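You operate a simulated robot arm through the tools that you are given. There is no shell and no other tool. Be economical: measure what you need, move in short steps, check, and stop when the job is done.

You run a simulated two-armed robot. Do the job below in one go: nothing can be reset, and whatever is moved stays where it is left.

TASK
Change the white feeder's grey wheel for the green one.
Fine: free the blue latch, hold the feeder for both wheels, grey one onto the orange mat, lock the latch.
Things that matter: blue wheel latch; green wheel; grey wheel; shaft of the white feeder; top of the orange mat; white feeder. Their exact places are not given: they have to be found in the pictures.

Only the result counts: the job must be done as asked and must still hold three seconds after the hand-in. Knocking over, shifting, dropping, spilling or breaking anything else fails it.

THE ROBOT
Two 7-joint arms with two-finger parallel grippers on one trunk, on a base that drives. Base frame: it is fixed to the floor where the robot stands at the start and does not move with it; the origin is under the middle of the robot, x ahead of it, y to its left, z up; the surface under the hand at the start is at about z = 0.86. Readings come in m, degrees, newtons and seconds.
The left shoulder is at the start at [0.07, 0.163, 1.145], the right one opposite. With the tool pointing down near the work surface each hand reaches from about 0.4 to 0.88 m from the robot's upright axis, wherever it stands, measured 20 degrees to its own side. Places, roughly: blue wheel latch [0.4, -0.1, 1]; green wheel (7x8x6 cm) [0.6, 0, 0.9]; grey wheel (7x8x6 cm) [0.4, -0.1, 0.9]; shaft of the white feeder [0.4, -0.1, 0.9]; top of the orange mat [0.6, -0.1, 0.9]. Payload 3.43 kg a hand.
The tool frame of a hand sits at the grasp point between the pads (the TCP): z along the fingers, y along the line on which they close. The tips reach 0.034 m beyond it. The gripper opens to 0.128 m. The fingers are 0.024 m wide and 0.012 m thick; the gripper's body (0.048 by 0.13 m) begins 0.096 m behind the TCP.
Orientation is that of the tool frame in the base frame, as [roll, pitch, yaw] about the fixed x, y, z axes, in that order (R = Rz(yaw) Ry(pitch) Rx(roll)). With the fingers straight down and closing along the base's y, the tool's x points along the base's -x, its y along +y and its z along -z.

THE INTERFACE
- The arms move only by the tool nudge_tool. It takes "left_deltas", "right_deltas" or both (then of equal length, played together; a hand with none holds still); each is a list of rows, each a list of 6 numbers: the shift along the tool's x, y, z in m, then the turn, a rotation vector about the tool's x, y, z in degrees. In form: [[x, y, z, rx, ry, rz], ...]. A call has 1 to 10 rows; each row is the pose to reach, as a shift and turn from the pose commanded when the call began, along the tool's axes at that moment. "left_grip" and "right_grip" are, for a hand that has rows, the gripper command, from -1 (shut) to 1 (fully open), values between in proportion, set as the call begins (left out, the last holds). Rows are played at 5 a second. More than 0.05 m and 8.6 degrees between two rows, or a gripper value outside its range, and nothing of the call is played. Where a pose cannot be reached the arm comes as near as it can. A force on the tool above 40 N (or 10 N above the force at the start of the call, whichever is more), or a blocked arm, ends the call early, and 0.2 s more pass. The fingers move at their own pace (about 0.153 m/s each) and stop on an object; they squeeze with about 44 N. The grip force told is the motor's: it shows also when the fingers shut on nothing. Time passes only in rows, and 0.2 s behind the last, so rows that repeat a pose let the fingers close. It gives the time, the measured TCP pose, the force on the tool (base axes), the opening and the grip force at its end, in the units of the frame above (readings bear some noise), with the torque about the TCP (base axes, N m) and any sound that the robot's microphone picked up, and new pictures: "views" is both (left out), scene, wrist or none (wrist: the cameras of the hands that moved).
- Cameras (640 x 400 px; columns grow to the right, rows downward): "scene" is now at [0.1366, -0.0094, 1.3744]; the picture's right is [-0.09, -1.00, 0.00], its down [-0.59, 0.05, -0.81] and it looks along [0.81, -0.07, -0.59] (base axes); focal length 291 px, centre (320, 200). "left" rides on the left gripper at [0.076, 0.011, -0.16] in its tool frame; the picture's right is [-0.15, 0.99, 0.00], its down [-0.88, -0.13, -0.46] and it looks along [-0.45, -0.07, 0.89] (tool axes); focal length 234 px, centre (320, 200). "right" rides on the right gripper at [0.076, -0.011, -0.16] in its tool frame; the picture's right is [0.15, 0.99, 0.00], its down [-0.88, 0.13, -0.46] and it looks along [-0.45, 0.07, 0.89] (tool axes); focal length 234 px, centre (320, 200).
- lift_body(by): slides the trunk up (or, below 0, down) by that many m; the arms and the scene camera ride with it, the base frame stays. It gives what a move gives, with no picture.
- steer(legs): drives the robot by 1 to 6 legs, each [ahead, left, turn to the left] in m, m and degrees, along the robot's own axes; the way and the turn of a leg run together, so that a leg with both is an arc; at most 1.5 m and 180 degrees a leg. The arms and the cameras ride along, it lands a little off, and it stops where it bumps. It gives what a move gives, and a new picture of the scene camera.
- turn_head(pan, tilt): turns the head with the scene camera to pan (to the left, within 86 degrees either way) and tilt (down, from -29 to 69), counted from straight ahead of the robot. It gives what a move gives, and a new picture of the scene camera.
- probe_pixels(camera, pixels): for up to 12 pixels [column, row] of the newest picture of that camera ("zoom" is the newest enlarged one), the place [x, y, z] in the base frame of the surface seen there, good to about 0.003 m. It takes no simulated time.
- zoom(camera, box): a new picture of the part [left, top, right, bottom] of that camera's present view, enlarged. It takes no simulated time.
- job_done(): hands the job in; it is judged then, once.

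Go step by step. Measure first, check grasps and placings, and put right what went wrong. The budget is 80 turns and 260 pictures, counting those below and the enlarged ones. Unless the task says otherwise, let go and move clear before handing in, and close with one line.

The tools are called after ">>>" by a JSON object that holds its "name" and its "arguments". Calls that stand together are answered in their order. nudge_tool: Moves the arms, as the interface text tells. Its arguments: {"type":"object","properties":{"left_deltas":{"type":"array","items":{"type":"array","items":{"type":"number"}}},"left_grip":{"type":"number"},"right_deltas":{"type":"array","items":{"type":"array","items":{"type":"number"}}},"right_grip":{"type":"number"},"views":{"type":"string","enum":["both","scene","wrist","none"]}},"required":[]} The other tools are called the same way: lift_body (by) slides the trunk up or down; steer (legs) drives the base; turn_head (pan, tilt) turns the head that bears the scene camera; probe_pixels (camera, pixels) gives the place of the surface under pixels of a picture; zoom (camera, box) takes an enlarged picture of a part of a camera's view; job_done () hands the job in.

At the start:

```text
time_s: 0.0
left_position: [0.551, 0.1222, 1.1913]
left_ee_rot: [-179.9, -0.1, 180.0]
left_ft_force: [0.8, 0.3, -0.3]
left_ft_torque: [-0.05, 0.0, -0.01]
left_opening: 0.1277
left_grasp_force: 0.0
right_position: [0.4539, -0.2556, 1.1655]
right_ee_rot: [179.9, -0.1, -180.0]
right_ft_force: [-0.5, -0.8, -0.5]
right_ft_torque: [0.01, 0.0, -0.01]
right_opening: 0.1277
right_grasp_force: 0.0
trunk travel left (down, up): [-0.625, 0.315]
robot x, y, heading: [0.0013, -0.0003, -0.2]
head pan, tilt: [-4.9, 36.0]
```

scene: 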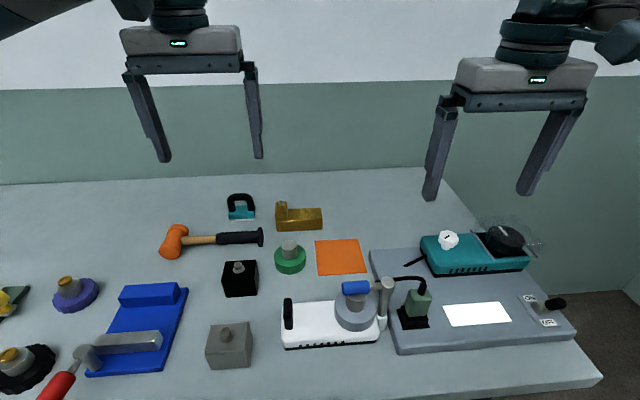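
right: 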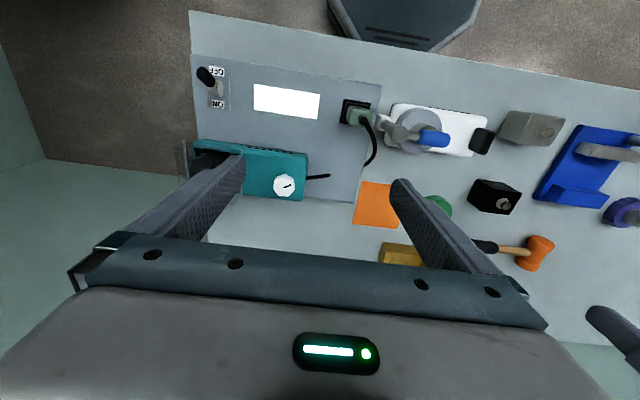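
left: 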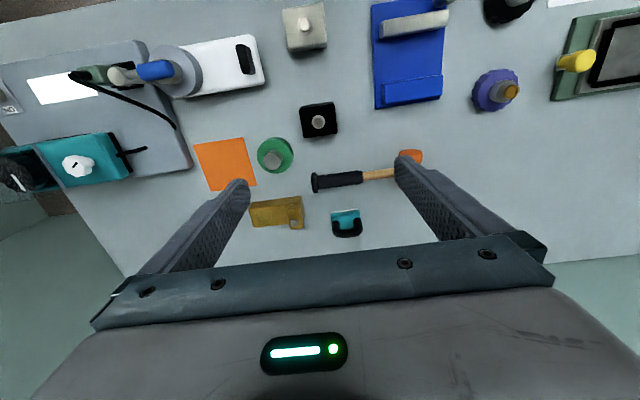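

The white feeder sits at about scene (335,320) with the blue latch at (357,288); the green wheel is at (290,258) and the orange mat at (340,257). I'll zoom in on these before measuring.

>>> {"name": "zoom", "arguments": {"camera": "scene", "box": [260, 220, 440, 360]}}

>>> {"name": "zoom", "arguments": {"camera": "right", "box": [330, 80, 530, 230]}}

>>> {"name": "zoom", "arguments": {"camera": "left", "box": [60, 20, 320, 200]}}

```text
2.86 times, centred on (350, 290) of scene
```

zoom: 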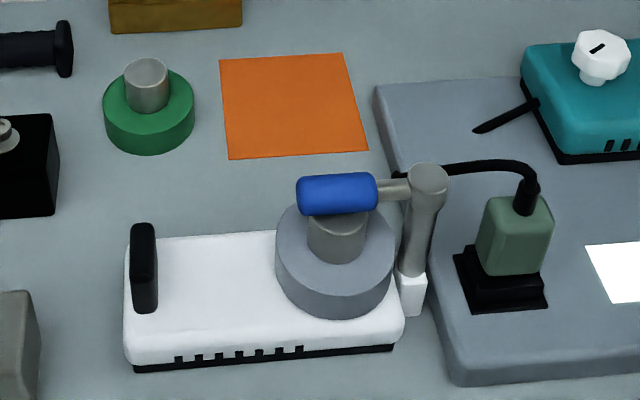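

```text
2.67 times, centred on (430, 155) of right
```

zoom: 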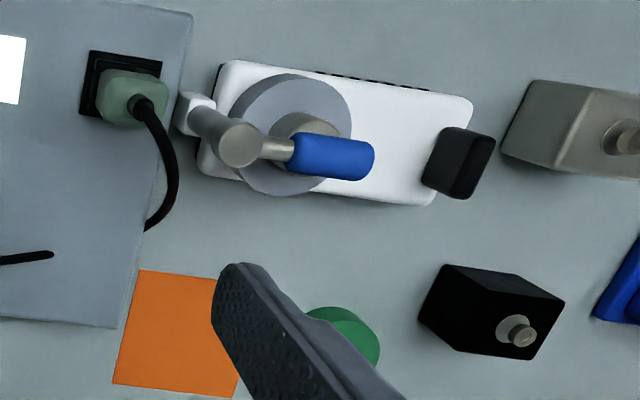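

```text
2.22 times, centred on (190, 110) of left
```

zoom: 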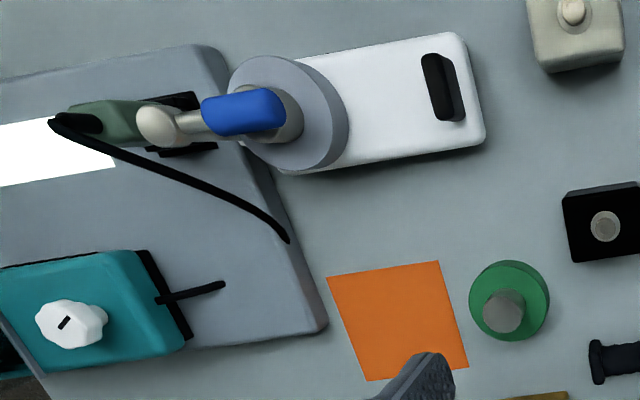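

The blue latch is an arm on a post at the feeder's right end, lying over the grey wheel's hub. I'll probe the key points.

>>> {"name": "zoom", "arguments": {"camera": "scene", "box": [260, 220, 440, 360]}}

>>> {"name": "probe_pixels", "arguments": {"camera": "scene", "pixels": [[290, 243], [303, 258], [281, 258], [318, 241], [358, 239], [367, 272], [322, 275], [290, 300], [287, 318], [305, 316], [380, 300], [300, 280]]}}

>>> {"name": "probe_pixels", "arguments": {"camera": "zoom", "pixels": [[305, 190], [335, 185], [370, 185], [390, 185], [428, 178], [415, 240], [410, 290], [335, 245], [290, 265], [380, 265], [335, 285], [335, 305]]}}

>>> {"name": "probe_pixels", "arguments": {"camera": "zoom", "pixels": [[147, 70], [147, 90], [120, 110], [185, 110], [147, 120], [143, 228], [145, 300], [145, 245], [220, 280], [140, 330], [395, 320], [240, 345]]}}

```text
2.86 times, centred on (350, 290) of scene
```

zoom: 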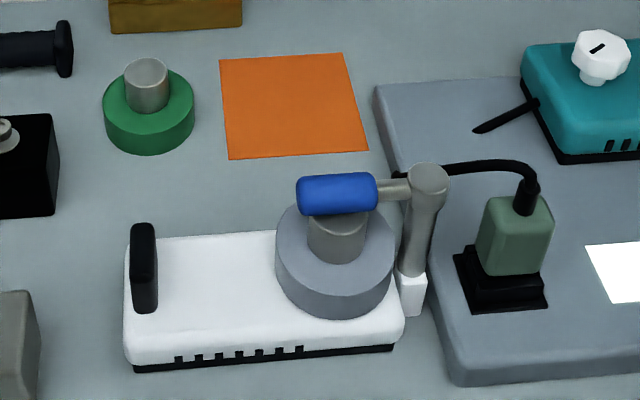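

```text
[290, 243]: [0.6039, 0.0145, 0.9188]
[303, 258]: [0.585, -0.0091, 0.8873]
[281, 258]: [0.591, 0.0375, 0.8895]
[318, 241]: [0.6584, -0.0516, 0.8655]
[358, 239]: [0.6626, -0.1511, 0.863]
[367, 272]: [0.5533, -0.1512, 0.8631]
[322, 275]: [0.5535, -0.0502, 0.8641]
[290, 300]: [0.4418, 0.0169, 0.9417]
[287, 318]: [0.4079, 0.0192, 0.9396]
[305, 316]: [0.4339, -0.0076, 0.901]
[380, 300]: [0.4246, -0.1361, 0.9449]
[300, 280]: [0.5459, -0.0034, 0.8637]
```

```text
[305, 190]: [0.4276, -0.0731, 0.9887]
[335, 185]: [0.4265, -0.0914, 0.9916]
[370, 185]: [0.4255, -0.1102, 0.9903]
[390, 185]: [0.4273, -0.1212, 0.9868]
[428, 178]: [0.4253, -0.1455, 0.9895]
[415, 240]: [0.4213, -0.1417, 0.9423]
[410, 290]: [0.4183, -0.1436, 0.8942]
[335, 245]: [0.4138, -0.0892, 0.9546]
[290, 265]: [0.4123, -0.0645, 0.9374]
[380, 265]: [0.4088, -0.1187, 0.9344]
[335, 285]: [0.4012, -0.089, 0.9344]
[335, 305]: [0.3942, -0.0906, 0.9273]
```

```text
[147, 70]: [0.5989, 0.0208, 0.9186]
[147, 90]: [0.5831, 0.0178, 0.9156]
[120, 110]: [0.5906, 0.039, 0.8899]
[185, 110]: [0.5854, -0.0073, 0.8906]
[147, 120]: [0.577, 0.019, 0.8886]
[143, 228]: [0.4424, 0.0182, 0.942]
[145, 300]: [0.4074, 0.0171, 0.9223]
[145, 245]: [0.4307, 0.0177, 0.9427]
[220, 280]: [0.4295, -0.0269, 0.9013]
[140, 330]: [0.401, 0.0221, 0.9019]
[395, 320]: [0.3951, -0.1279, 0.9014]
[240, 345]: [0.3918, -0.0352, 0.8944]
```

The mat is at x 0.553–0.66, y -0.15…-0.05, z 0.864, and the feeder has a black handle at (0.425, 0.018) that I can hold. Both targets are close to the robot, so I'll back up about 0.12 m for better reach and then look again.

>>> {"name": "steer", "arguments": {"legs": [[-0.12, 0, 0]]}}

>>> {"name": "turn_head", "arguments": {"pan": -6, "tilt": 40}}

>>> {"name": "zoom", "arguments": {"camera": "scene", "box": [260, 150, 440, 290]}}

```text
time_s: 1.2
left_position: [0.4328, 0.1215, 1.1891]
left_ee_rot: [179.9, -0.1, -180.0]
left_ft_force: [-0.1, -0.2, -0.2]
left_ft_torque: [-0.02, 0.05, -0.02]
left_opening: 0.1278
left_grasp_force: 0.0
right_position: [0.3341, -0.2572, 1.1653]
right_ee_rot: [-179.9, -0.1, -179.9]
right_ft_force: [0.1, -0.9, 0.1]
right_ft_torque: [0.02, -0.02, 0.03]
right_opening: 0.1281
right_grasp_force: 0.0
trunk travel left (down, up): [-0.625, 0.315]
robot x, y, heading: [-0.1189, -0.0046, 0.0]
head pan, tilt: [-4.9, 36.0]
```

scene: 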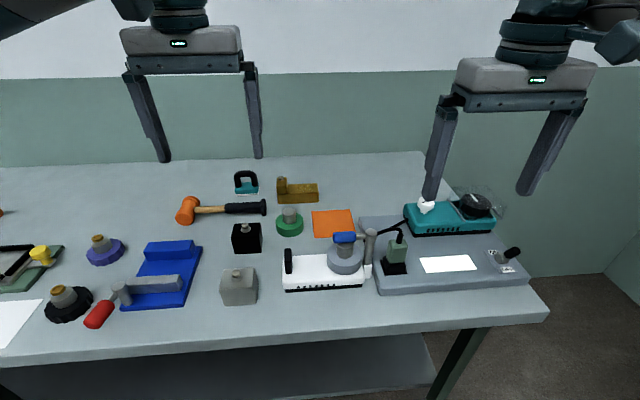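

```text
time_s: 1.9
left_position: [0.4314, 0.1218, 1.1912]
left_ee_rot: [-180.0, 0.0, 179.9]
left_ft_force: [-0.5, 0.1, 0.0]
left_ft_torque: [-0.03, -0.02, -0.02]
left_opening: 0.1282
left_grasp_force: 0.0
right_position: [0.3345, -0.2558, 1.1667]
right_ee_rot: [179.9, 0.0, 180.0]
right_ft_force: [0.3, -0.4, 0.3]
right_ft_torque: [0.01, 0.02, 0.0]
right_opening: 0.1276
right_grasp_force: 0.0
trunk travel left (down, up): [-0.625, 0.315]
robot x, y, heading: [-0.121, -0.0009, -0.2]
head pan, tilt: [-6.0, 40.0]
```

scene: 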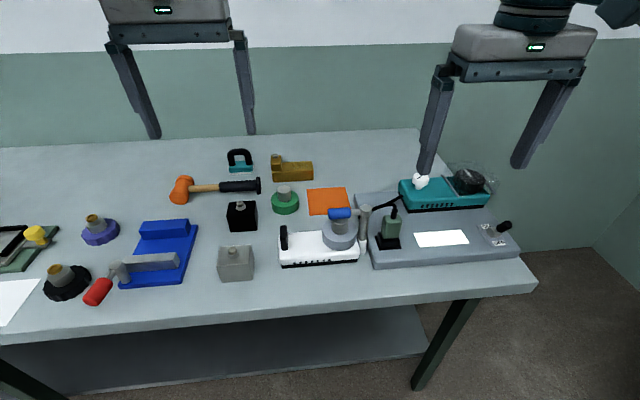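

```text
2.86 times, centred on (350, 220) of scene
```

zoom: 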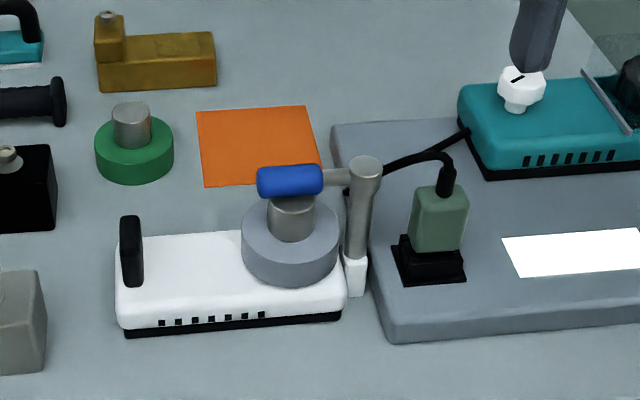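

From this lower angle the latch handle sits just above the hub top, near zoom (292,195). I'll probe the vertical profile, the handle and the green wheel.

>>> {"name": "probe_pixels", "arguments": {"camera": "zoom", "pixels": [[290, 172], [290, 193], [290, 203], [292, 230], [290, 250], [290, 278], [246, 245], [333, 245], [262, 180], [318, 180], [364, 165], [357, 200]]}}

>>> {"name": "probe_pixels", "arguments": {"camera": "zoom", "pixels": [[131, 104], [131, 118], [131, 142], [116, 124], [148, 124], [133, 155], [98, 140], [170, 140], [134, 180], [108, 120], [160, 120], [357, 270]]}}

>>> {"name": "probe_pixels", "arguments": {"camera": "zoom", "pixels": [[129, 218], [136, 280], [124, 220], [141, 224], [138, 250], [124, 260], [200, 238], [120, 305], [120, 245], [340, 300], [230, 305], [230, 332]]}}

```text
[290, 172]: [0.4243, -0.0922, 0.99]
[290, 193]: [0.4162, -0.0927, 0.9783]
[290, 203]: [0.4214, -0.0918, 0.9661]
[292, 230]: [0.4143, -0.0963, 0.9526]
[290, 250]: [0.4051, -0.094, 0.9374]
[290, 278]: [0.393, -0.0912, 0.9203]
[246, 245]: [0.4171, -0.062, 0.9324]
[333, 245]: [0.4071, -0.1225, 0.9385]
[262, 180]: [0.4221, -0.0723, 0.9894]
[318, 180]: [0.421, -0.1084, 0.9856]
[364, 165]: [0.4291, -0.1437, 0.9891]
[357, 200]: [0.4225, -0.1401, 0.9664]
```

```text
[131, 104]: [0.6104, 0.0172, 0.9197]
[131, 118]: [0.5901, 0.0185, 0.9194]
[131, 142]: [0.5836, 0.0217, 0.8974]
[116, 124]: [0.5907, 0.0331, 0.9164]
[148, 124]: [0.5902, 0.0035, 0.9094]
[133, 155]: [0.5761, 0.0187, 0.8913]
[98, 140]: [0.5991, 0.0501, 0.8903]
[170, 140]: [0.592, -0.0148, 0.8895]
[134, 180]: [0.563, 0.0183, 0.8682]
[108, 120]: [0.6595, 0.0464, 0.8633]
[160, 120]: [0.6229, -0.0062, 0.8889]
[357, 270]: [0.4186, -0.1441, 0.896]
```

```text
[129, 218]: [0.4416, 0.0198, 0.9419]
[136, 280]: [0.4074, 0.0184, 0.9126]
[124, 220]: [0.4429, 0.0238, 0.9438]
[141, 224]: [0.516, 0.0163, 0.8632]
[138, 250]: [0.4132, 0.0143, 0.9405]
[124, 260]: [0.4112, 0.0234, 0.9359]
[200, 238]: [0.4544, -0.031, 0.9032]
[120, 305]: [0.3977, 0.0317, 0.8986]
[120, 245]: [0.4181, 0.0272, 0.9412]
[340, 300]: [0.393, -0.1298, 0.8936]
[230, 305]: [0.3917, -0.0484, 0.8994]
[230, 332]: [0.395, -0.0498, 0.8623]
```

Handle: centre (0.4255, 0.0185), about 14 mm thick in y, top z 0.943; feeder top z 0.902. I'll bring the left hand above it with the jaws partly open and check.

>>> {"name": "nudge_tool", "arguments": {"left_deltas": [[0.002, -0.035, 0.03, 0, 0, 0], [0.004, -0.07, 0.06, 0, 0, 0], [0.006, -0.103, 0.09, 0, 0, 0], [0.006, -0.103, 0.13, 0, 0, 0], [0.006, -0.103, 0.16, 0, 0, 0], [0.006, -0.103, 0.16, 0, 0, 0]], "left_grip": -0.25}}

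```text
time_s: 3.3
left_position: [0.424, 0.0188, 1.0305]
left_ee_rot: [-180.0, 0.0, 180.0]
left_ft_force: [0.1, -0.1, -0.9]
left_ft_torque: [0.0, -0.01, 0.0]
left_opening: 0.0478
left_grasp_force: 0.0
right_position: [0.3331, -0.2559, 1.1671]
right_ee_rot: [-179.9, 0.0, 180.0]
right_ft_force: [-0.5, 0.2, -0.6]
right_ft_torque: [0.0, 0.03, 0.03]
right_opening: 0.128
right_grasp_force: 0.1
trunk travel left (down, up): [-0.625, 0.315]
robot x, y, heading: [-0.1202, -0.0031, 0.0]
head pan, tilt: [-6.0, 40.0]
```

scene: 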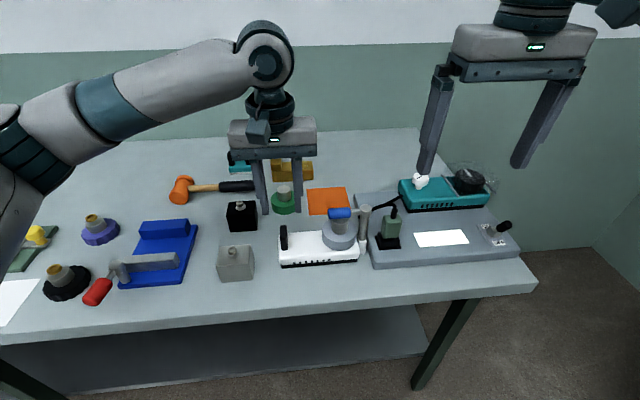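
left: 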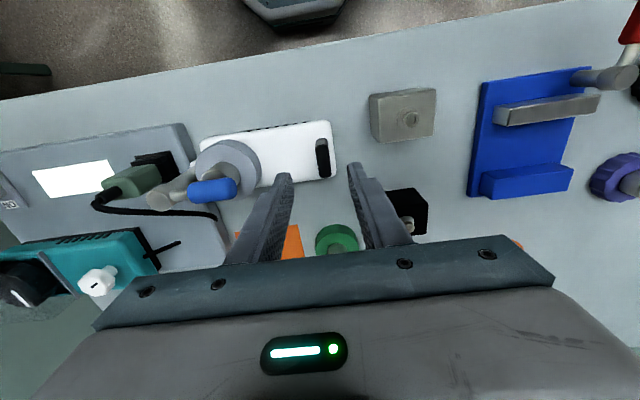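

The handle appears at left (322,158), centred between the finger tips, so I'll descend to z≈0.944 and close.

>>> {"name": "nudge_tool", "arguments": {"left_deltas": [[0, 0, 0.03, 0, 0, 0], [-0.001, 0, 0.06, 0, 0, 0], [-0.001, 0, 0.086, 0, 0, 0], [-0.001, 0, 0.086, 0, 0, 0]], "views": "none"}}

>>> {"name": "nudge_tool", "arguments": {"left_deltas": [[0, 0, 0, 0, 0, 0], [0, 0, 0, 0, 0, 0], [0, 0, 0, 0, 0, 0]], "left_grip": -1}}

>>> {"name": "zoom", "arguments": {"camera": "left", "box": [100, 60, 420, 260]}}

```text
time_s: 4.3
left_position: [0.4251, 0.0197, 0.9435]
left_ee_rot: [-180.0, -0.1, -179.9]
left_ft_force: [-0.2, 0.6, -0.4]
left_ft_torque: [0.0, 0.01, -0.01]
left_opening: 0.0479
left_grasp_force: 0.1
right_position: [0.3349, -0.2569, 1.1666]
right_ee_rot: [-180.0, 0.0, 179.9]
right_ft_force: [-0.4, -0.5, 0.2]
right_ft_torque: [0.03, -0.03, 0.02]
right_opening: 0.1279
right_grasp_force: 0.1
trunk travel left (down, up): [-0.625, 0.315]
robot x, y, heading: [-0.1216, -0.0022, 0.1]
head pan, tilt: [-6.0, 40.0]
```

```text
time_s: 5.1
left_position: [0.4263, 0.0208, 0.9448]
left_ee_rot: [-179.9, 0.0, -180.0]
left_ft_force: [-0.2, 1.3, 0.2]
left_ft_torque: [-0.3, -0.04, 0.01]
left_opening: 0.0148
left_grasp_force: 43.7
right_position: [0.3346, -0.2565, 1.1662]
right_ee_rot: [-180.0, 0.1, 180.0]
right_ft_force: [0.5, 0.2, 0.7]
right_ft_torque: [0.0, 0.0, -0.01]
right_opening: 0.1283
right_grasp_force: 0.2
trunk travel left (down, up): [-0.625, 0.315]
robot x, y, heading: [-0.1163, 0.0019, -0.1]
head pan, tilt: [-6.0, 40.0]
```

scene: 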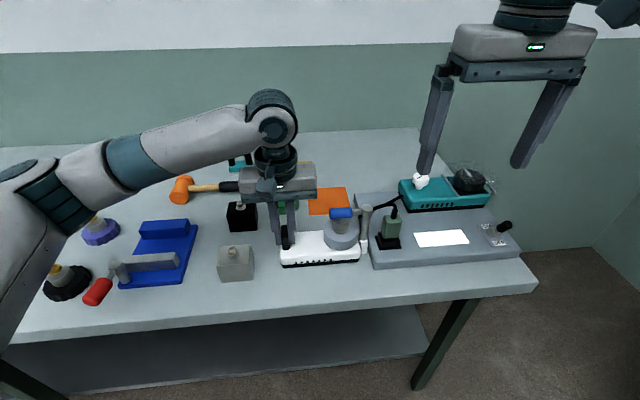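
left: 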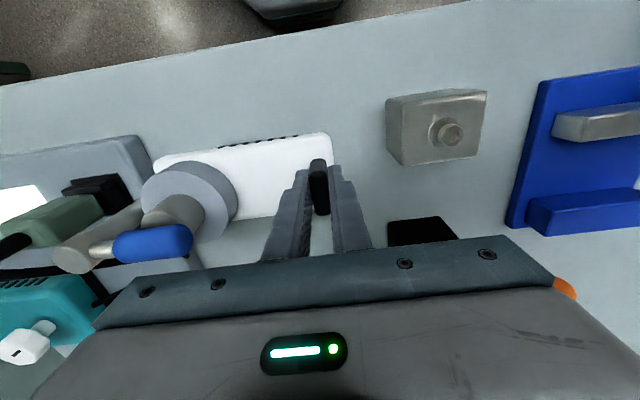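

```text
2.00 times, centred on (260, 160) of left
```

zoom: 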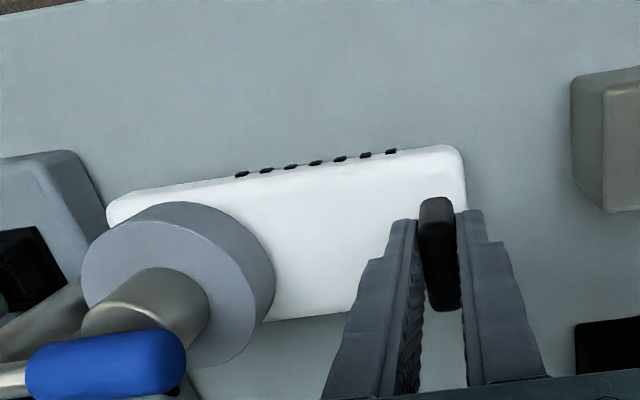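

The left hand holds the handle (opening 14.8 mm, 43.7 N). Next I'll look closely at the latch joint to judge how it moves.

>>> {"name": "zoom", "arguments": {"camera": "scene", "box": [315, 195, 395, 275]}}

>>> {"name": "zoom", "arguments": {"camera": "left", "box": [0, 150, 240, 300]}}

>>> {"name": "zoom", "arguments": {"camera": "right", "box": [330, 0, 530, 150]}}

```text
5.00 times, centred on (355, 235) of scene
```

zoom: 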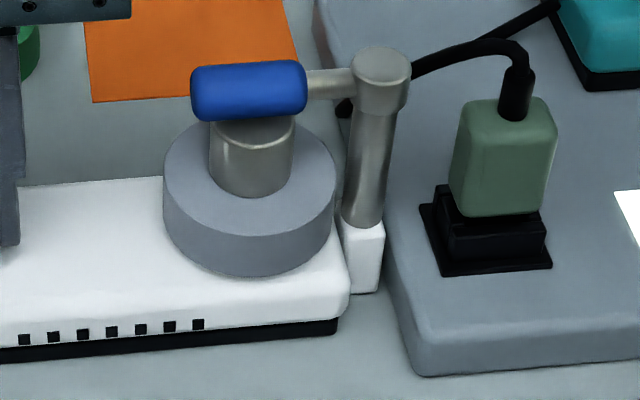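

```text
2.67 times, centred on (120, 225) of left
```

zoom: 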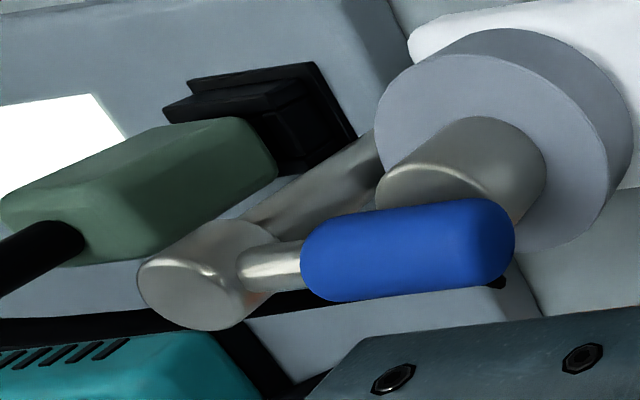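

```text
2.67 times, centred on (430, 75) of right
```

zoom: 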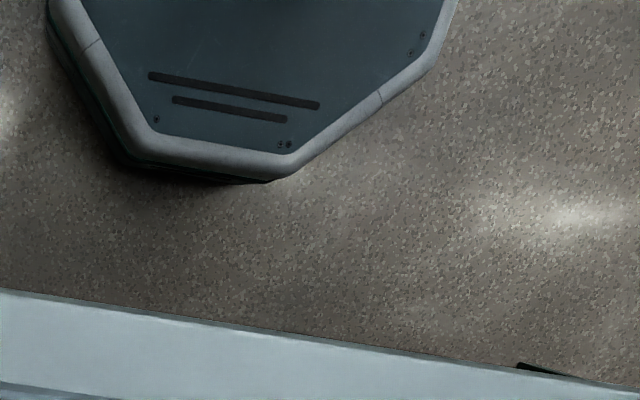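

The latch has a cap turning on a vertical post at about (0.425, -0.145), so it should swing sideways. I'll shut the right fingers, turn that hand 90° so it stays clear of the left gripper, and bring it to the far (+x) side of the blue handle.

>>> {"name": "nudge_tool", "arguments": {"right_deltas": [[-0.0125, 0.007, 0, 0, 0, -8.5], [-0.025, 0.014, 0, 0, 0, -17], [-0.0375, 0.021, 0, 0, 0, -25.5], [-0.05, 0.028, 0, 0, 0, -34], [-0.0625, 0.035, 0, 0, 0, -42.5], [-0.075, 0.042, 0, 0, 0, -51], [-0.0875, 0.049, 0, 0, 0, -59.5], [-0.1, 0.056, 0, 0, 0, -68], [-0.1125, 0.063, 0, 0, 0, -76.5], [-0.1245, 0.07, 0, 0, 0, -85]], "right_grip": -1, "views": "none"}}

>>> {"name": "nudge_tool", "arguments": {"right_deltas": [[0, 0, 0, 0, 0, -5], [0, 0, 0, 0, 0, -5]], "views": "both"}}

```text
time_s: 7.3
left_position: [0.4263, 0.0189, 0.9452]
left_ee_rot: [179.9, 0.0, 179.9]
left_ft_force: [-0.5, 1.3, 1.5]
left_ft_torque: [-0.45, 0.0, -0.05]
left_opening: 0.0149
left_grasp_force: 43.8
right_position: [0.3494, -0.126, 1.1419]
right_ee_rot: [-179.9, 0.0, -95.7]
right_ft_force: [-0.2, -0.4, -0.7]
right_ft_torque: [-0.02, 0.0, 0.01]
right_opening: 0.0001
right_grasp_force: 33.2
right hand out of reach, approached as far as the arm can: row 8, 9, 10
trunk travel left (down, up): [-0.625, 0.315]
robot x, y, heading: [-0.1201, -0.0018, 0.0]
head pan, tilt: [-6.0, 40.0]
```

```text
time_s: 7.9
left_position: [0.4258, 0.0184, 0.9452]
left_ee_rot: [180.0, 0.0, 180.0]
left_ft_force: [0.2, 0.8, 0.5]
left_ft_torque: [-0.29, -0.02, -0.01]
left_opening: 0.0146
left_grasp_force: 43.8
right_position: [0.3267, -0.1136, 1.1368]
right_ee_rot: [-180.0, -0.1, -90.1]
right_ft_force: [0.3, -0.8, 0.0]
right_ft_torque: [0.0, 0.0, 0.01]
right_opening: 0.0001
right_grasp_force: 33.4
right hand out of reach, approached as far as the arm can: row 1, 2
trunk travel left (down, up): [-0.625, 0.315]
robot x, y, heading: [-0.1195, 0.0009, 0.1]
head pan, tilt: [-6.0, 40.0]
```

scene: 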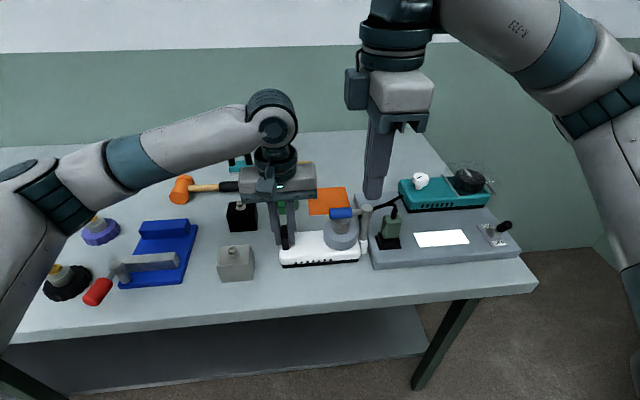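
right: 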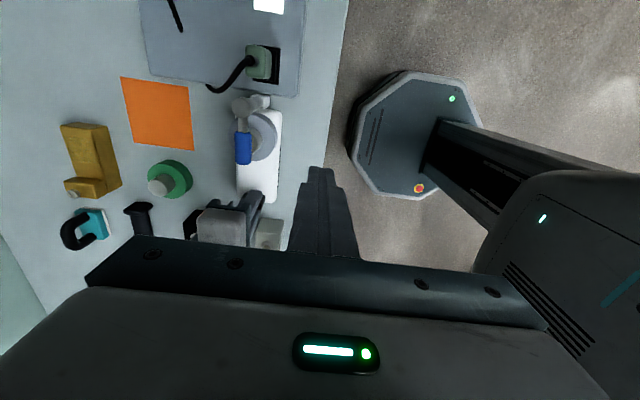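

Yaw -90 is at the right arm's limit: rows 8–10 were out of reach. I'll back off to a safe spot and rotate the other way towards yaw +90.

>>> {"name": "nudge_tool", "arguments": {"right_deltas": [[0.01, -0.01, 0, 0, 0, 8.5], [0.02, -0.02, 0, 0, 0, 17], [0.03, -0.03, -0.01, 0, 0, 25.5], [0.04, -0.04, -0.01, 0, 0, 34], [0.05, -0.05, -0.01, 0, 0, 42.5], [0.06, -0.06, -0.01, 0, 0, 51], [0.07, -0.06, -0.01, 0, 0, 59.5], [0.08, -0.07, -0.01, 0, 0, 68], [0.09, -0.07, -0.01, 0, 0, 76.5], [0.1, -0.07, -0.01, 0, 0, 85]], "views": "none"}}

>>> {"name": "nudge_tool", "arguments": {"right_deltas": [[0, 0, 0, 0, 0, 8.5], [0, 0, 0, 0, 0, 17], [0, 0, 0, 0, 0, 25.5], [0, 0, 0, 0, 0, 34], [0, 0, 0, 0, 0, 42.5], [0, 0, 0, 0, 0, 51], [0, 0, 0, 0, 0, 59.5], [0, 0, 0, 0, 0, 68], [0, 0, 0, 0, 0, 76.5], [0, 0, 0, 0, 0, 85]], "views": "both"}}

```text
time_s: 10.1
left_position: [0.4256, 0.0201, 0.9442]
left_ee_rot: [179.9, 0.0, 180.0]
left_ft_force: [-0.7, 0.6, 0.4]
left_ft_torque: [-0.26, -0.01, 0.03]
left_opening: 0.0147
left_grasp_force: 44.1
right_position: [0.3977, -0.2179, 1.1464]
right_ee_rot: [-179.9, 0.0, -175.2]
right_ft_force: [0.6, 0.8, 0.3]
right_ft_torque: [-0.02, -0.01, -0.01]
right_opening: 0.0
right_grasp_force: 33.4
trunk travel left (down, up): [-0.625, 0.315]
robot x, y, heading: [-0.1177, -0.0031, -0.2]
head pan, tilt: [-6.0, 40.0]
```

```text
time_s: 12.3
left_position: [0.4263, 0.019, 0.9447]
left_ee_rot: [179.9, 0.0, 180.0]
left_ft_force: [-0.5, 0.5, -0.1]
left_ft_torque: [-0.29, -0.02, -0.02]
left_opening: 0.0149
left_grasp_force: 44.3
right_position: [0.3966, -0.2161, 1.1476]
right_ee_rot: [-179.9, -0.1, 99.8]
right_ft_force: [-0.4, 0.0, 0.7]
right_ft_torque: [-0.01, 0.01, -0.03]
right_opening: 0.0001
right_grasp_force: 33.4
trunk travel left (down, up): [-0.625, 0.315]
robot x, y, heading: [-0.1193, 0.0038, 0.0]
head pan, tilt: [-6.0, 40.0]
```

scene: 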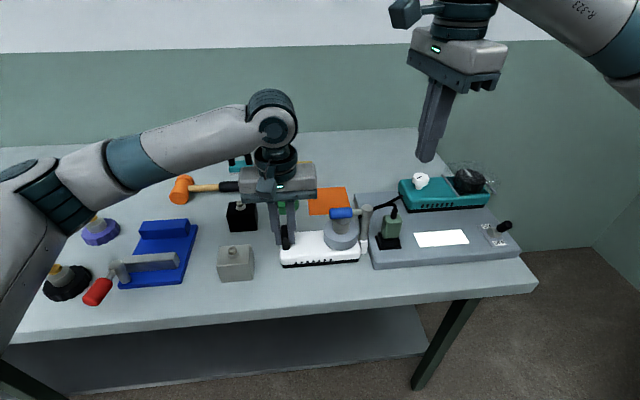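
right: 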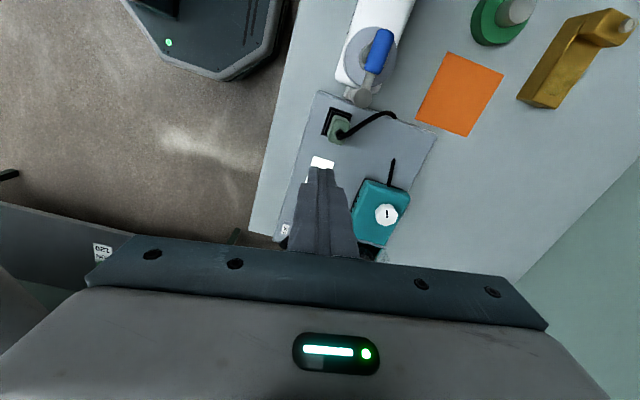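

Yaw ~100 is reachable, but the camera box on that side would crowd the left wrist. I'll have the left hand hold the handle across x, leaning outwards about 45°, which leaves room over the wheel. First I release and lift.

>>> {"name": "nudge_tool", "arguments": {"left_deltas": [[0, 0, 0, 0, 0, 0], [0, 0, 0, 0, 0, 0], [0, 0, -0.04, 0, 0, 0], [0, 0.02, -0.09, 0, 0, 0], [0, 0.06, -0.12, 0, 0, 0], [0, 0.1, -0.14, 0, 0, 0]], "left_grip": -0.25, "views": "none"}}

>>> {"name": "nudge_tool", "arguments": {"left_deltas": [[0, 0, 0, 0, 0, -8.5], [0, 0, 0, 0, 0, -17], [0, 0, 0, 0, 0, -25.5], [0, 0, 0, 0, 0, -34], [0, 0, 0, 0, 0, -42.5], [0, 0, 0, 0, 0, -51], [0, 0, 0, 0, 0, -59.5], [0, 0, 0, 0, 0, -68], [0, 0, 0, 0, 0, -76.5], [0, 0, 0, 0, 0, -85]], "views": "none"}}

>>> {"name": "nudge_tool", "arguments": {"left_deltas": [[0, 0, 0, 0, 0, -5], [0, 0, 0, 0, 0, -5]], "views": "scene"}}

```text
refused: row 4 steps farther than a row can; nothing moved
```

```text
time_s: 14.5
left_position: [0.4257, 0.019, 0.9437]
left_ee_rot: [-180.0, 0.0, -94.9]
left_ft_force: [0.6, -1.5, 0.5]
left_ft_torque: [-0.22, -0.4, -0.3]
left_opening: 0.0146
left_grasp_force: 43.6
right_position: [0.3965, -0.2158, 1.147]
right_ee_rot: [-180.0, 0.0, 100.0]
right_ft_force: [0.4, 0.7, -0.6]
right_ft_torque: [-0.01, 0.03, 0.03]
right_opening: 0.0
right_grasp_force: 33.3
trunk travel left (down, up): [-0.625, 0.315]
robot x, y, heading: [-0.12, 0.0003, 0.3]
head pan, tilt: [-6.0, 40.0]
```

```text
time_s: 15.1
left_position: [0.4294, 0.0194, 0.9444]
left_ee_rot: [180.0, 0.0, -90.1]
left_ft_force: [-4.3, -1.6, 9.7]
left_ft_torque: [0.31, -0.18, -0.25]
left_opening: 0.0145
left_grasp_force: 43.8
left hand out of reach, approached as far as the arm can: row 1, 2
right_position: [0.3952, -0.2166, 1.1484]
right_ee_rot: [-180.0, 0.1, 99.9]
right_ft_force: [-0.1, 0.7, -0.9]
right_ft_torque: [-0.02, -0.02, 0.02]
right_opening: 0.0001
right_grasp_force: 32.5
trunk travel left (down, up): [-0.625, 0.315]
robot x, y, heading: [-0.1204, 0.0054, -0.2]
head pan, tilt: [-6.0, 40.0]
```

scene: 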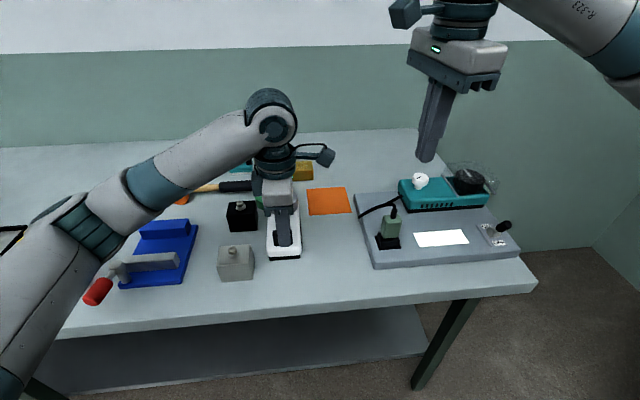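

That went wrong: the first (release) call was refused for too large a step, but I had queued the rotation behind it. So the left hand turned the held feeder about 90° and its wheel end now points away from the robot. I'll look at what it touched before moving anything.

>>> {"name": "zoom", "arguments": {"camera": "scene", "box": [200, 130, 400, 280]}}

>>> {"name": "zoom", "arguments": {"camera": "right", "box": [320, 0, 640, 200]}}

>>> {"name": "zoom", "arguments": {"camera": "left", "box": [0, 0, 640, 400]}}

```text
2.67 times, centred on (300, 205) of scene
```

zoom: 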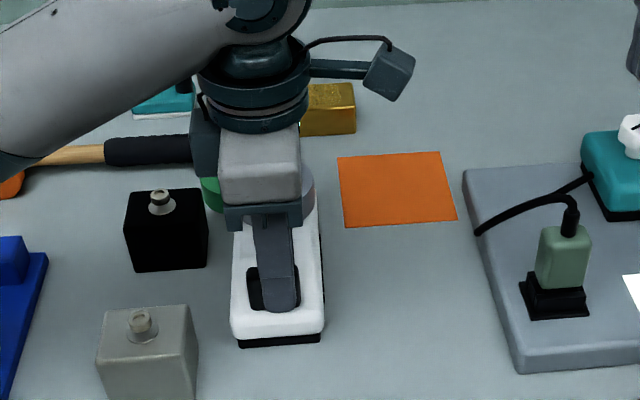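

```text
2.00 times, centred on (480, 100) of right
```

zoom: 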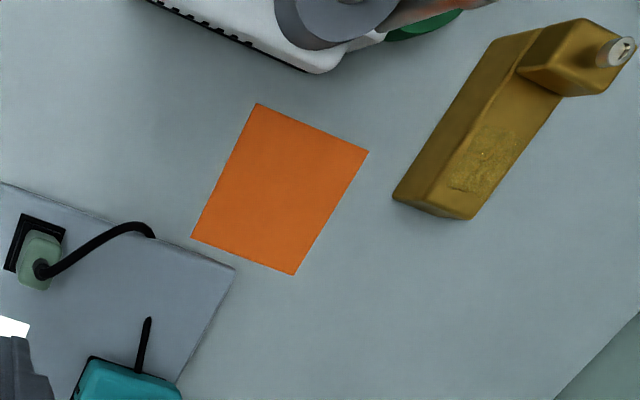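

```text
1.00 times, centred on (320, 200) of left (not enlarged: the box is as wide or as high as the picture)
```

zoom: 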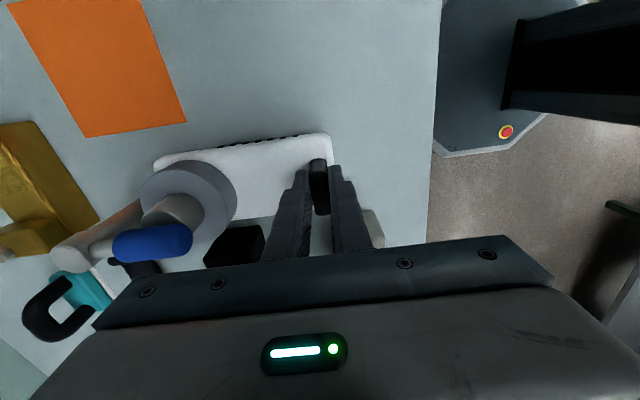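

The feeder is still gripped and level. The green wheel was nudged to about zoom (210,195) but stands upright; the mat and hammer look unmoved. Turning back moves the post away from the green wheel, so I'll rotate the feeder back to where it was.

>>> {"name": "nudge_tool", "arguments": {"left_deltas": [[0, 0, 0, 0, 0, 8], [0, 0, 0, 0, 0, 16], [0, 0, 0, 0, 0, 24], [0, 0, 0, 0, 0, 32], [0, 0, 0, 0, 0, 40], [0, 0, 0, 0, 0, 48], [0, 0, 0, 0, 0, 56], [0, 0, 0, 0, 0, 64], [0, 0, 0, 0, 0, 72], [0, 0, 0, 0, 0, 80]], "views": "scene"}}

```text
time_s: 17.3
left_position: [0.4302, 0.0184, 0.9453]
left_ee_rot: [-180.0, 0.1, -170.3]
left_ft_force: [-0.1, -5.1, 21.0]
left_ft_torque: [-0.57, 0.52, 0.53]
left_opening: 0.0148
left_grasp_force: 43.7
right_position: [0.3958, -0.2161, 1.1486]
right_ee_rot: [179.9, 0.0, 100.0]
right_ft_force: [0.5, -0.3, -0.3]
right_ft_torque: [-0.03, -0.03, 0.04]
right_opening: 0.0001
right_grasp_force: 32.8
trunk travel left (down, up): [-0.625, 0.315]
robot x, y, heading: [-0.1176, -0.0006, -0.2]
head pan, tilt: [-6.0, 40.0]
```

scene: 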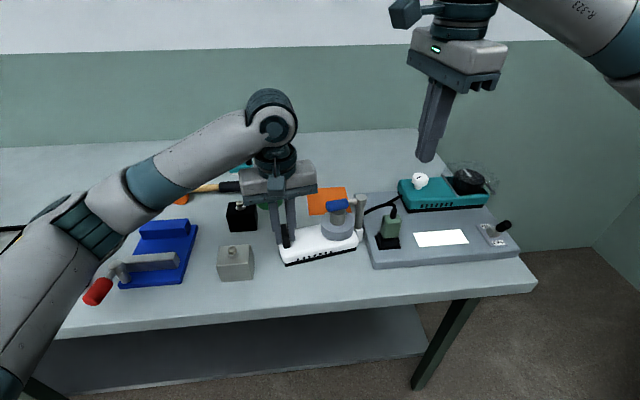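

Nearly back, with yaw -170.3 and a 21 N upward load. I'll finish the last 9.7°, undo the 4 mm x offset and ease up about 1 mm.

>>> {"name": "nudge_tool", "arguments": {"left_deltas": [[0.002, -0.0005, -0.001, 0, 0, 5], [0.0042, -0.0005, -0.0012, 0, 0, 9.8], [0.0042, -0.0005, -0.0012, 0, 0, 9.8]], "views": "both"}}

>>> {"name": "zoom", "arguments": {"camera": "scene", "box": [260, 150, 440, 290]}}

>>> {"name": "probe_pixels", "arguments": {"camera": "zoom", "pixels": [[290, 172], [318, 180], [364, 165], [357, 200], [357, 270], [340, 300], [230, 305], [200, 110], [302, 108], [318, 162], [206, 185], [97, 60]]}}

```text
time_s: 18.1
left_position: [0.4276, 0.0196, 0.9435]
left_ee_rot: [180.0, -0.1, -179.8]
left_ft_force: [3.5, 1.6, 11.0]
left_ft_torque: [-0.39, -0.7, 0.47]
left_opening: 0.0145
left_grasp_force: 43.7
right_position: [0.3964, -0.2158, 1.1477]
right_ee_rot: [-179.9, -0.1, 100.0]
right_ft_force: [-0.3, -0.4, -0.4]
right_ft_torque: [0.02, 0.0, 0.0]
right_opening: 0.0
right_grasp_force: 33.5
trunk travel left (down, up): [-0.625, 0.315]
robot x, y, heading: [-0.1192, 0.0029, -0.1]
head pan, tilt: [-6.0, 40.0]
```

scene: 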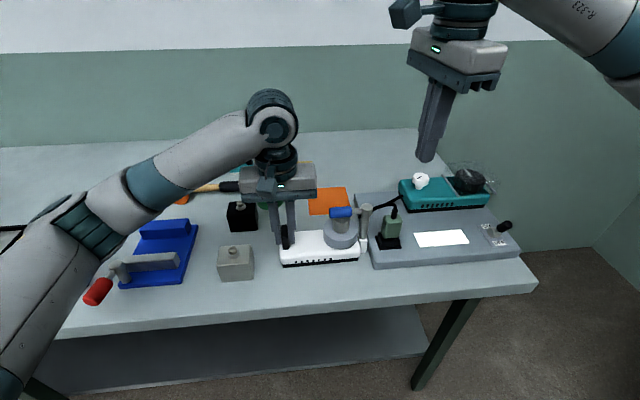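
left: 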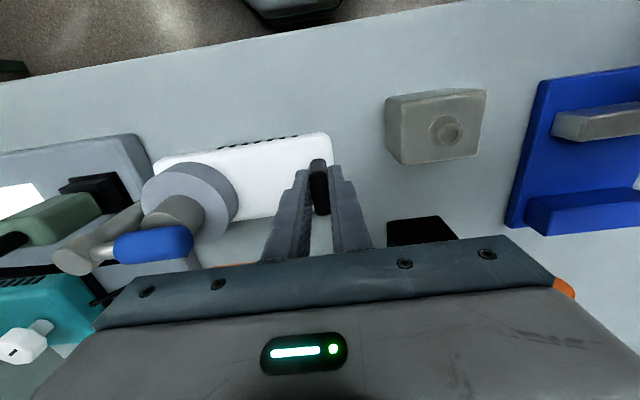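

```text
2.86 times, centred on (350, 220) of scene
```

zoom: 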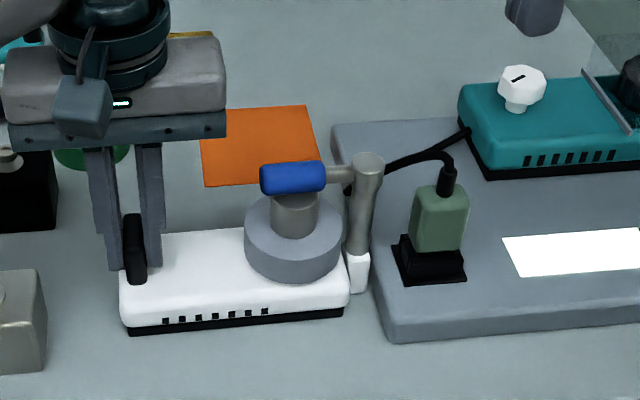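

```text
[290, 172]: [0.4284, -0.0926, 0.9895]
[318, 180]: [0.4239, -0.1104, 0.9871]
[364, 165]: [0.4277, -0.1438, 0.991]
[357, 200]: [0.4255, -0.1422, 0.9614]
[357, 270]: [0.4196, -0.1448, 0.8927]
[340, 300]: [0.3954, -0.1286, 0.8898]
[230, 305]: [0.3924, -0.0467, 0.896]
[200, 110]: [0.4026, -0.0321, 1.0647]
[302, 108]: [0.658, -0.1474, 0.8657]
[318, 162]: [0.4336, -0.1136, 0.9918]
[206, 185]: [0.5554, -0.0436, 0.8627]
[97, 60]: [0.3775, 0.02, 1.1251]
```

The feeder is back within 2–3 mm and the mat corners are unchanged. Next I release the handle and lift off, in one call with legal steps, and check the rest.

>>> {"name": "nudge_tool", "arguments": {"left_deltas": [[0, 0, 0, 0, 0, 0], [0, 0, 0, 0, 0, 0], [0, 0, -0.04, 0, 0, 0], [0, 0, -0.08, 0, 0, 0], [0, 0.03, -0.11, 0, 0, 0], [0, 0.06, -0.14, 0, 0, 0], [0, 0.1, -0.15, 0, 0, 0], [0, 0.13, -0.15, 0, 0, 0]], "left_grip": -0.25, "views": "both"}}

>>> {"name": "zoom", "arguments": {"camera": "scene", "box": [200, 130, 380, 270]}}

```text
time_s: 19.9
left_position: [0.4254, 0.149, 1.0932]
left_ee_rot: [-179.9, 0.0, -179.8]
left_ft_force: [0.5, 0.3, -0.2]
left_ft_torque: [0.0, -0.02, 0.02]
left_opening: 0.0479
left_grasp_force: 0.1
right_position: [0.3963, -0.214, 1.148]
right_ee_rot: [180.0, -0.1, 100.1]
right_ft_force: [0.2, 0.8, -0.5]
right_ft_torque: [-0.01, 0.03, 0.01]
right_opening: 0.0
right_grasp_force: 32.5
trunk travel left (down, up): [-0.625, 0.315]
robot x, y, heading: [-0.1212, 0.0009, -0.1]
head pan, tilt: [-6.0, 40.0]
```

scene: 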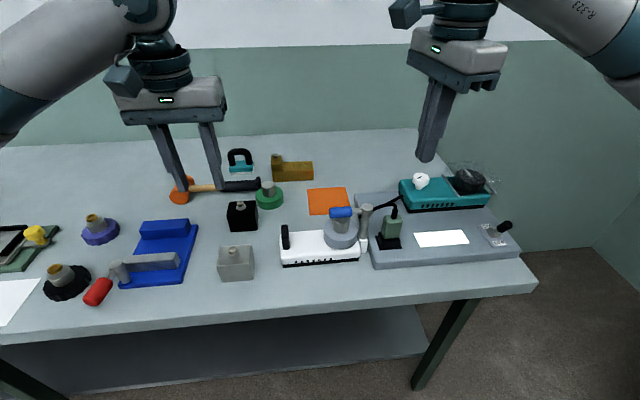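
left: 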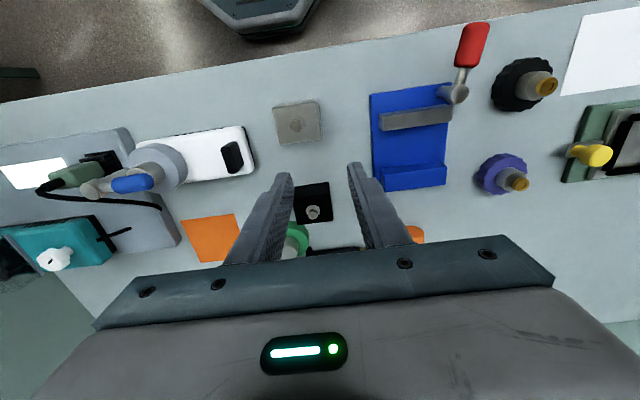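

```text
2.86 times, centred on (290, 200) of scene
```

zoom: 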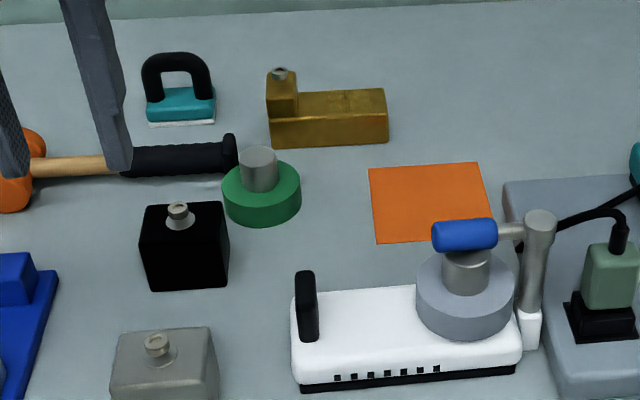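

Only the green wheel shifted: it is upright at about zoom (260,195), and the hammer end is at the same pixel as before. Now, with nothing gripped, I'll rotate the left hand towards yaw -90.

>>> {"name": "nudge_tool", "arguments": {"left_deltas": [[0, 0.005, 0, 0, 0, -8.5], [0, 0.01, 0, 0, 0, -17], [0, 0.015, 0, 0, 0, -25.5], [0, 0.02, 0, 0, 0, -34], [0, 0.025, 0, 0, 0, -42.5], [0, 0.03, 0, 0, 0, -51], [0, 0.03, 0, 0, 0, -59.5], [0, 0.03, 0, 0, 0, -68], [0, 0.03, 0, 0, 0, -76.5], [0, 0.03, 0, 0, 0, -85]], "left_grip": 0.1, "views": "none"}}

```text
time_s: 22.1
left_position: [0.426, 0.1785, 1.0958]
left_ee_rot: [179.9, 0.0, -94.7]
left_ft_force: [-1.0, -0.8, 0.2]
left_ft_torque: [0.0, -0.01, 0.02]
left_opening: 0.0706
left_grasp_force: 0.0
right_position: [0.3966, -0.2173, 1.1478]
right_ee_rot: [179.9, 0.0, 100.0]
right_ft_force: [-0.2, -0.2, 0.2]
right_ft_torque: [0.0, -0.01, -0.03]
right_opening: 0.0001
right_grasp_force: 33.5
trunk travel left (down, up): [-0.625, 0.315]
robot x, y, heading: [-0.1192, 0.0005, -0.0]
head pan, tilt: [-6.0, 40.0]
```

Yaw is -94.7. I'll fix the remaining 5° next, then tilt the fingers toward -y.

>>> {"name": "nudge_tool", "arguments": {"left_deltas": [[0, 0, 0, 0, 0, -4.7], [0, 0, 0, 0, 0, -4.7]], "views": "none"}}

>>> {"name": "nudge_tool", "arguments": {"left_deltas": [[0, 0, 0, 0, 8, 0], [0, 0, 0, 0, 16, 0], [0, 0, 0, 0, 24, 0], [0, 0, 0, 0, 32, 0], [0, 0, 0, 0, 40, 0], [0, 0, 0, 0, 40, 0]], "views": "both"}}

```text
time_s: 22.7
left_position: [0.4264, 0.1781, 1.0937]
left_ee_rot: [-180.0, -0.1, -90.0]
left_ft_force: [-0.1, -0.2, 0.0]
left_ft_torque: [0.0, -0.02, 0.0]
left_opening: 0.0704
left_grasp_force: 0.1
right_position: [0.3975, -0.2167, 1.1482]
right_ee_rot: [179.9, 0.0, 100.0]
right_ft_force: [-0.2, 0.2, -0.4]
right_ft_torque: [-0.01, -0.03, -0.01]
right_opening: 0.0005
right_grasp_force: 33.3
trunk travel left (down, up): [-0.625, 0.315]
robot x, y, heading: [-0.1253, -0.001, -0.1]
head pan, tilt: [-6.0, 40.0]
```

```text
time_s: 24.1
left_position: [0.4273, 0.1784, 1.0946]
left_ee_rot: [179.9, -40.1, -90.1]
left_ft_force: [-0.6, 0.9, -0.8]
left_ft_torque: [0.0, 0.03, -0.02]
left_opening: 0.0703
left_grasp_force: 0.0
right_position: [0.3971, -0.2179, 1.1482]
right_ee_rot: [180.0, 0.0, 100.0]
right_ft_force: [-0.1, -0.4, -0.7]
right_ft_torque: [0.03, -0.06, 0.0]
right_opening: 0.0002
right_grasp_force: 33.2
trunk travel left (down, up): [-0.625, 0.315]
robot x, y, heading: [-0.1177, -0.0031, 0.1]
head pan, tilt: [-6.0, 40.0]
```

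scene: 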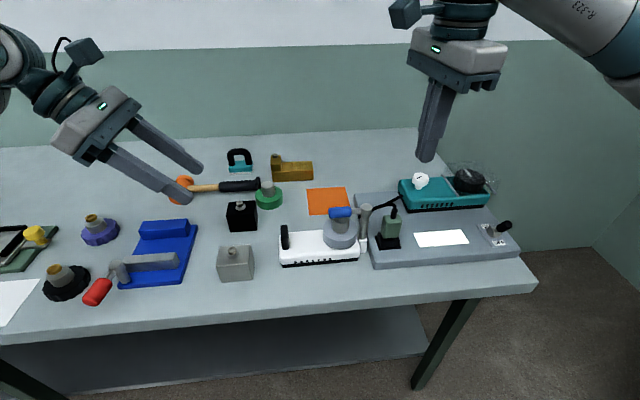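
left: 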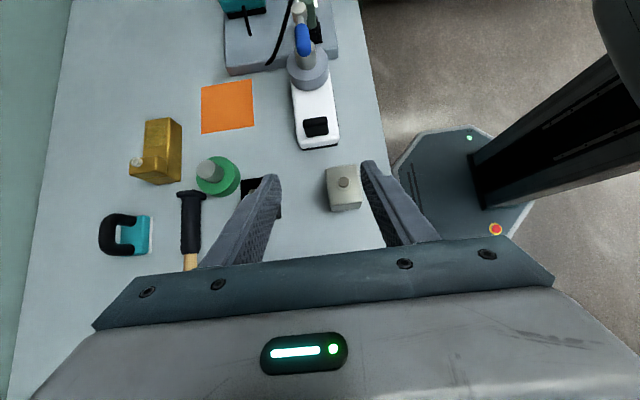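

The tilt is set: the fingers point down toward -y. I'll probe the handle and the neighbouring blocks for clearance.

>>> {"name": "probe_pixels", "arguments": {"camera": "left", "pixels": [[304, 122], [327, 122], [315, 120], [315, 131], [343, 182], [343, 200], [262, 185]]}}

>>> {"name": "probe_pixels", "arguments": {"camera": "scene", "pixels": [[285, 229], [287, 246], [280, 240], [289, 240], [267, 186], [267, 202], [235, 249], [240, 205]]}}

```text
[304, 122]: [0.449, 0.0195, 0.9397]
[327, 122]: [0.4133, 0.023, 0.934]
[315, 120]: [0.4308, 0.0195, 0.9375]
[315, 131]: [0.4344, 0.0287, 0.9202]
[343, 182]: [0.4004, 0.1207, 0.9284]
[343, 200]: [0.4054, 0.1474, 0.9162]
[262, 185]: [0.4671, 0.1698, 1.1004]
```

```text
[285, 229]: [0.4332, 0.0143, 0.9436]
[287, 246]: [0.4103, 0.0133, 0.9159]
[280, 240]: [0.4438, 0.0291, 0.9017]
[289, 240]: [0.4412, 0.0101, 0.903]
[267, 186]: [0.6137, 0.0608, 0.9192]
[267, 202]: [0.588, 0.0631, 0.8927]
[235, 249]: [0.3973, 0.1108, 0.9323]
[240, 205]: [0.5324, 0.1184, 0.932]
```

Handle: x 0.411–0.451, y about 0.02. I'll approach along the tilted finger axis, first to 0.08 m short of it.

>>> {"name": "nudge_tool", "arguments": {"left_deltas": [[0.007, -0.001, 0.045, 0, 0, 0], [0.014, -0.002, 0.09, 0, 0, 0], [0.0205, -0.0027, 0.142, 0, 0, 0], [0.0205, -0.0027, 0.142, 0, 0, 0]], "views": "both"}}

```text
refused: row 3 steps farther than a row can; nothing moved
```

>>> {"name": "nudge_tool", "arguments": {"left_deltas": [[0.005, -0.001, 0.036, 0, 0, 0], [0.01, -0.002, 0.072, 0, 0, 0], [0.015, -0.0027, 0.108, 0, 0, 0], [0.0205, -0.0027, 0.142, 0, 0, 0], [0.0205, -0.0027, 0.142, 0, 0, 0]], "views": "both"}}

```text
time_s: 25.3
left_position: [0.4293, 0.0715, 0.9995]
left_ee_rot: [-180.0, -40.0, -90.1]
left_ft_force: [0.3, 0.1, 0.2]
left_ft_torque: [0.0, 0.0, -0.02]
left_opening: 0.0704
left_grasp_force: 0.2
right_position: [0.3961, -0.2172, 1.1481]
right_ee_rot: [-180.0, -0.1, 100.0]
right_ft_force: [0.0, 0.4, 0.8]
right_ft_torque: [0.0, 0.0, 0.02]
right_opening: 0.0001
right_grasp_force: 33.0
trunk travel left (down, up): [-0.625, 0.315]
robot x, y, heading: [-0.1179, 0.0002, 0.3]
head pan, tilt: [-6.0, 40.0]
```

scene: 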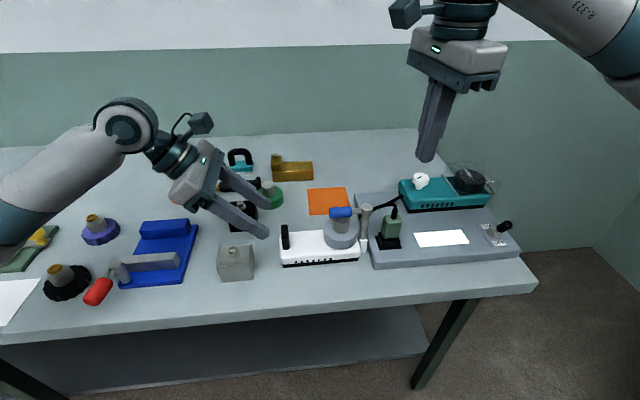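
left: 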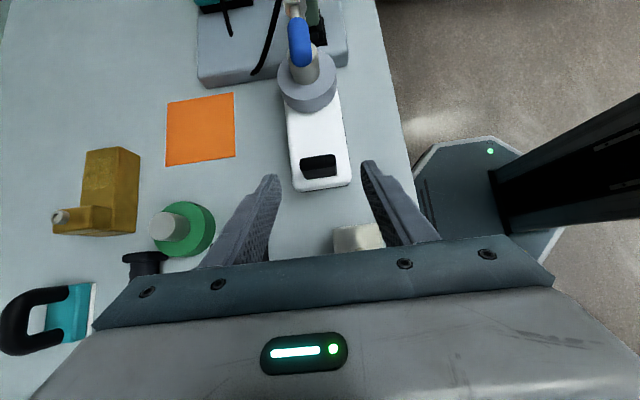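

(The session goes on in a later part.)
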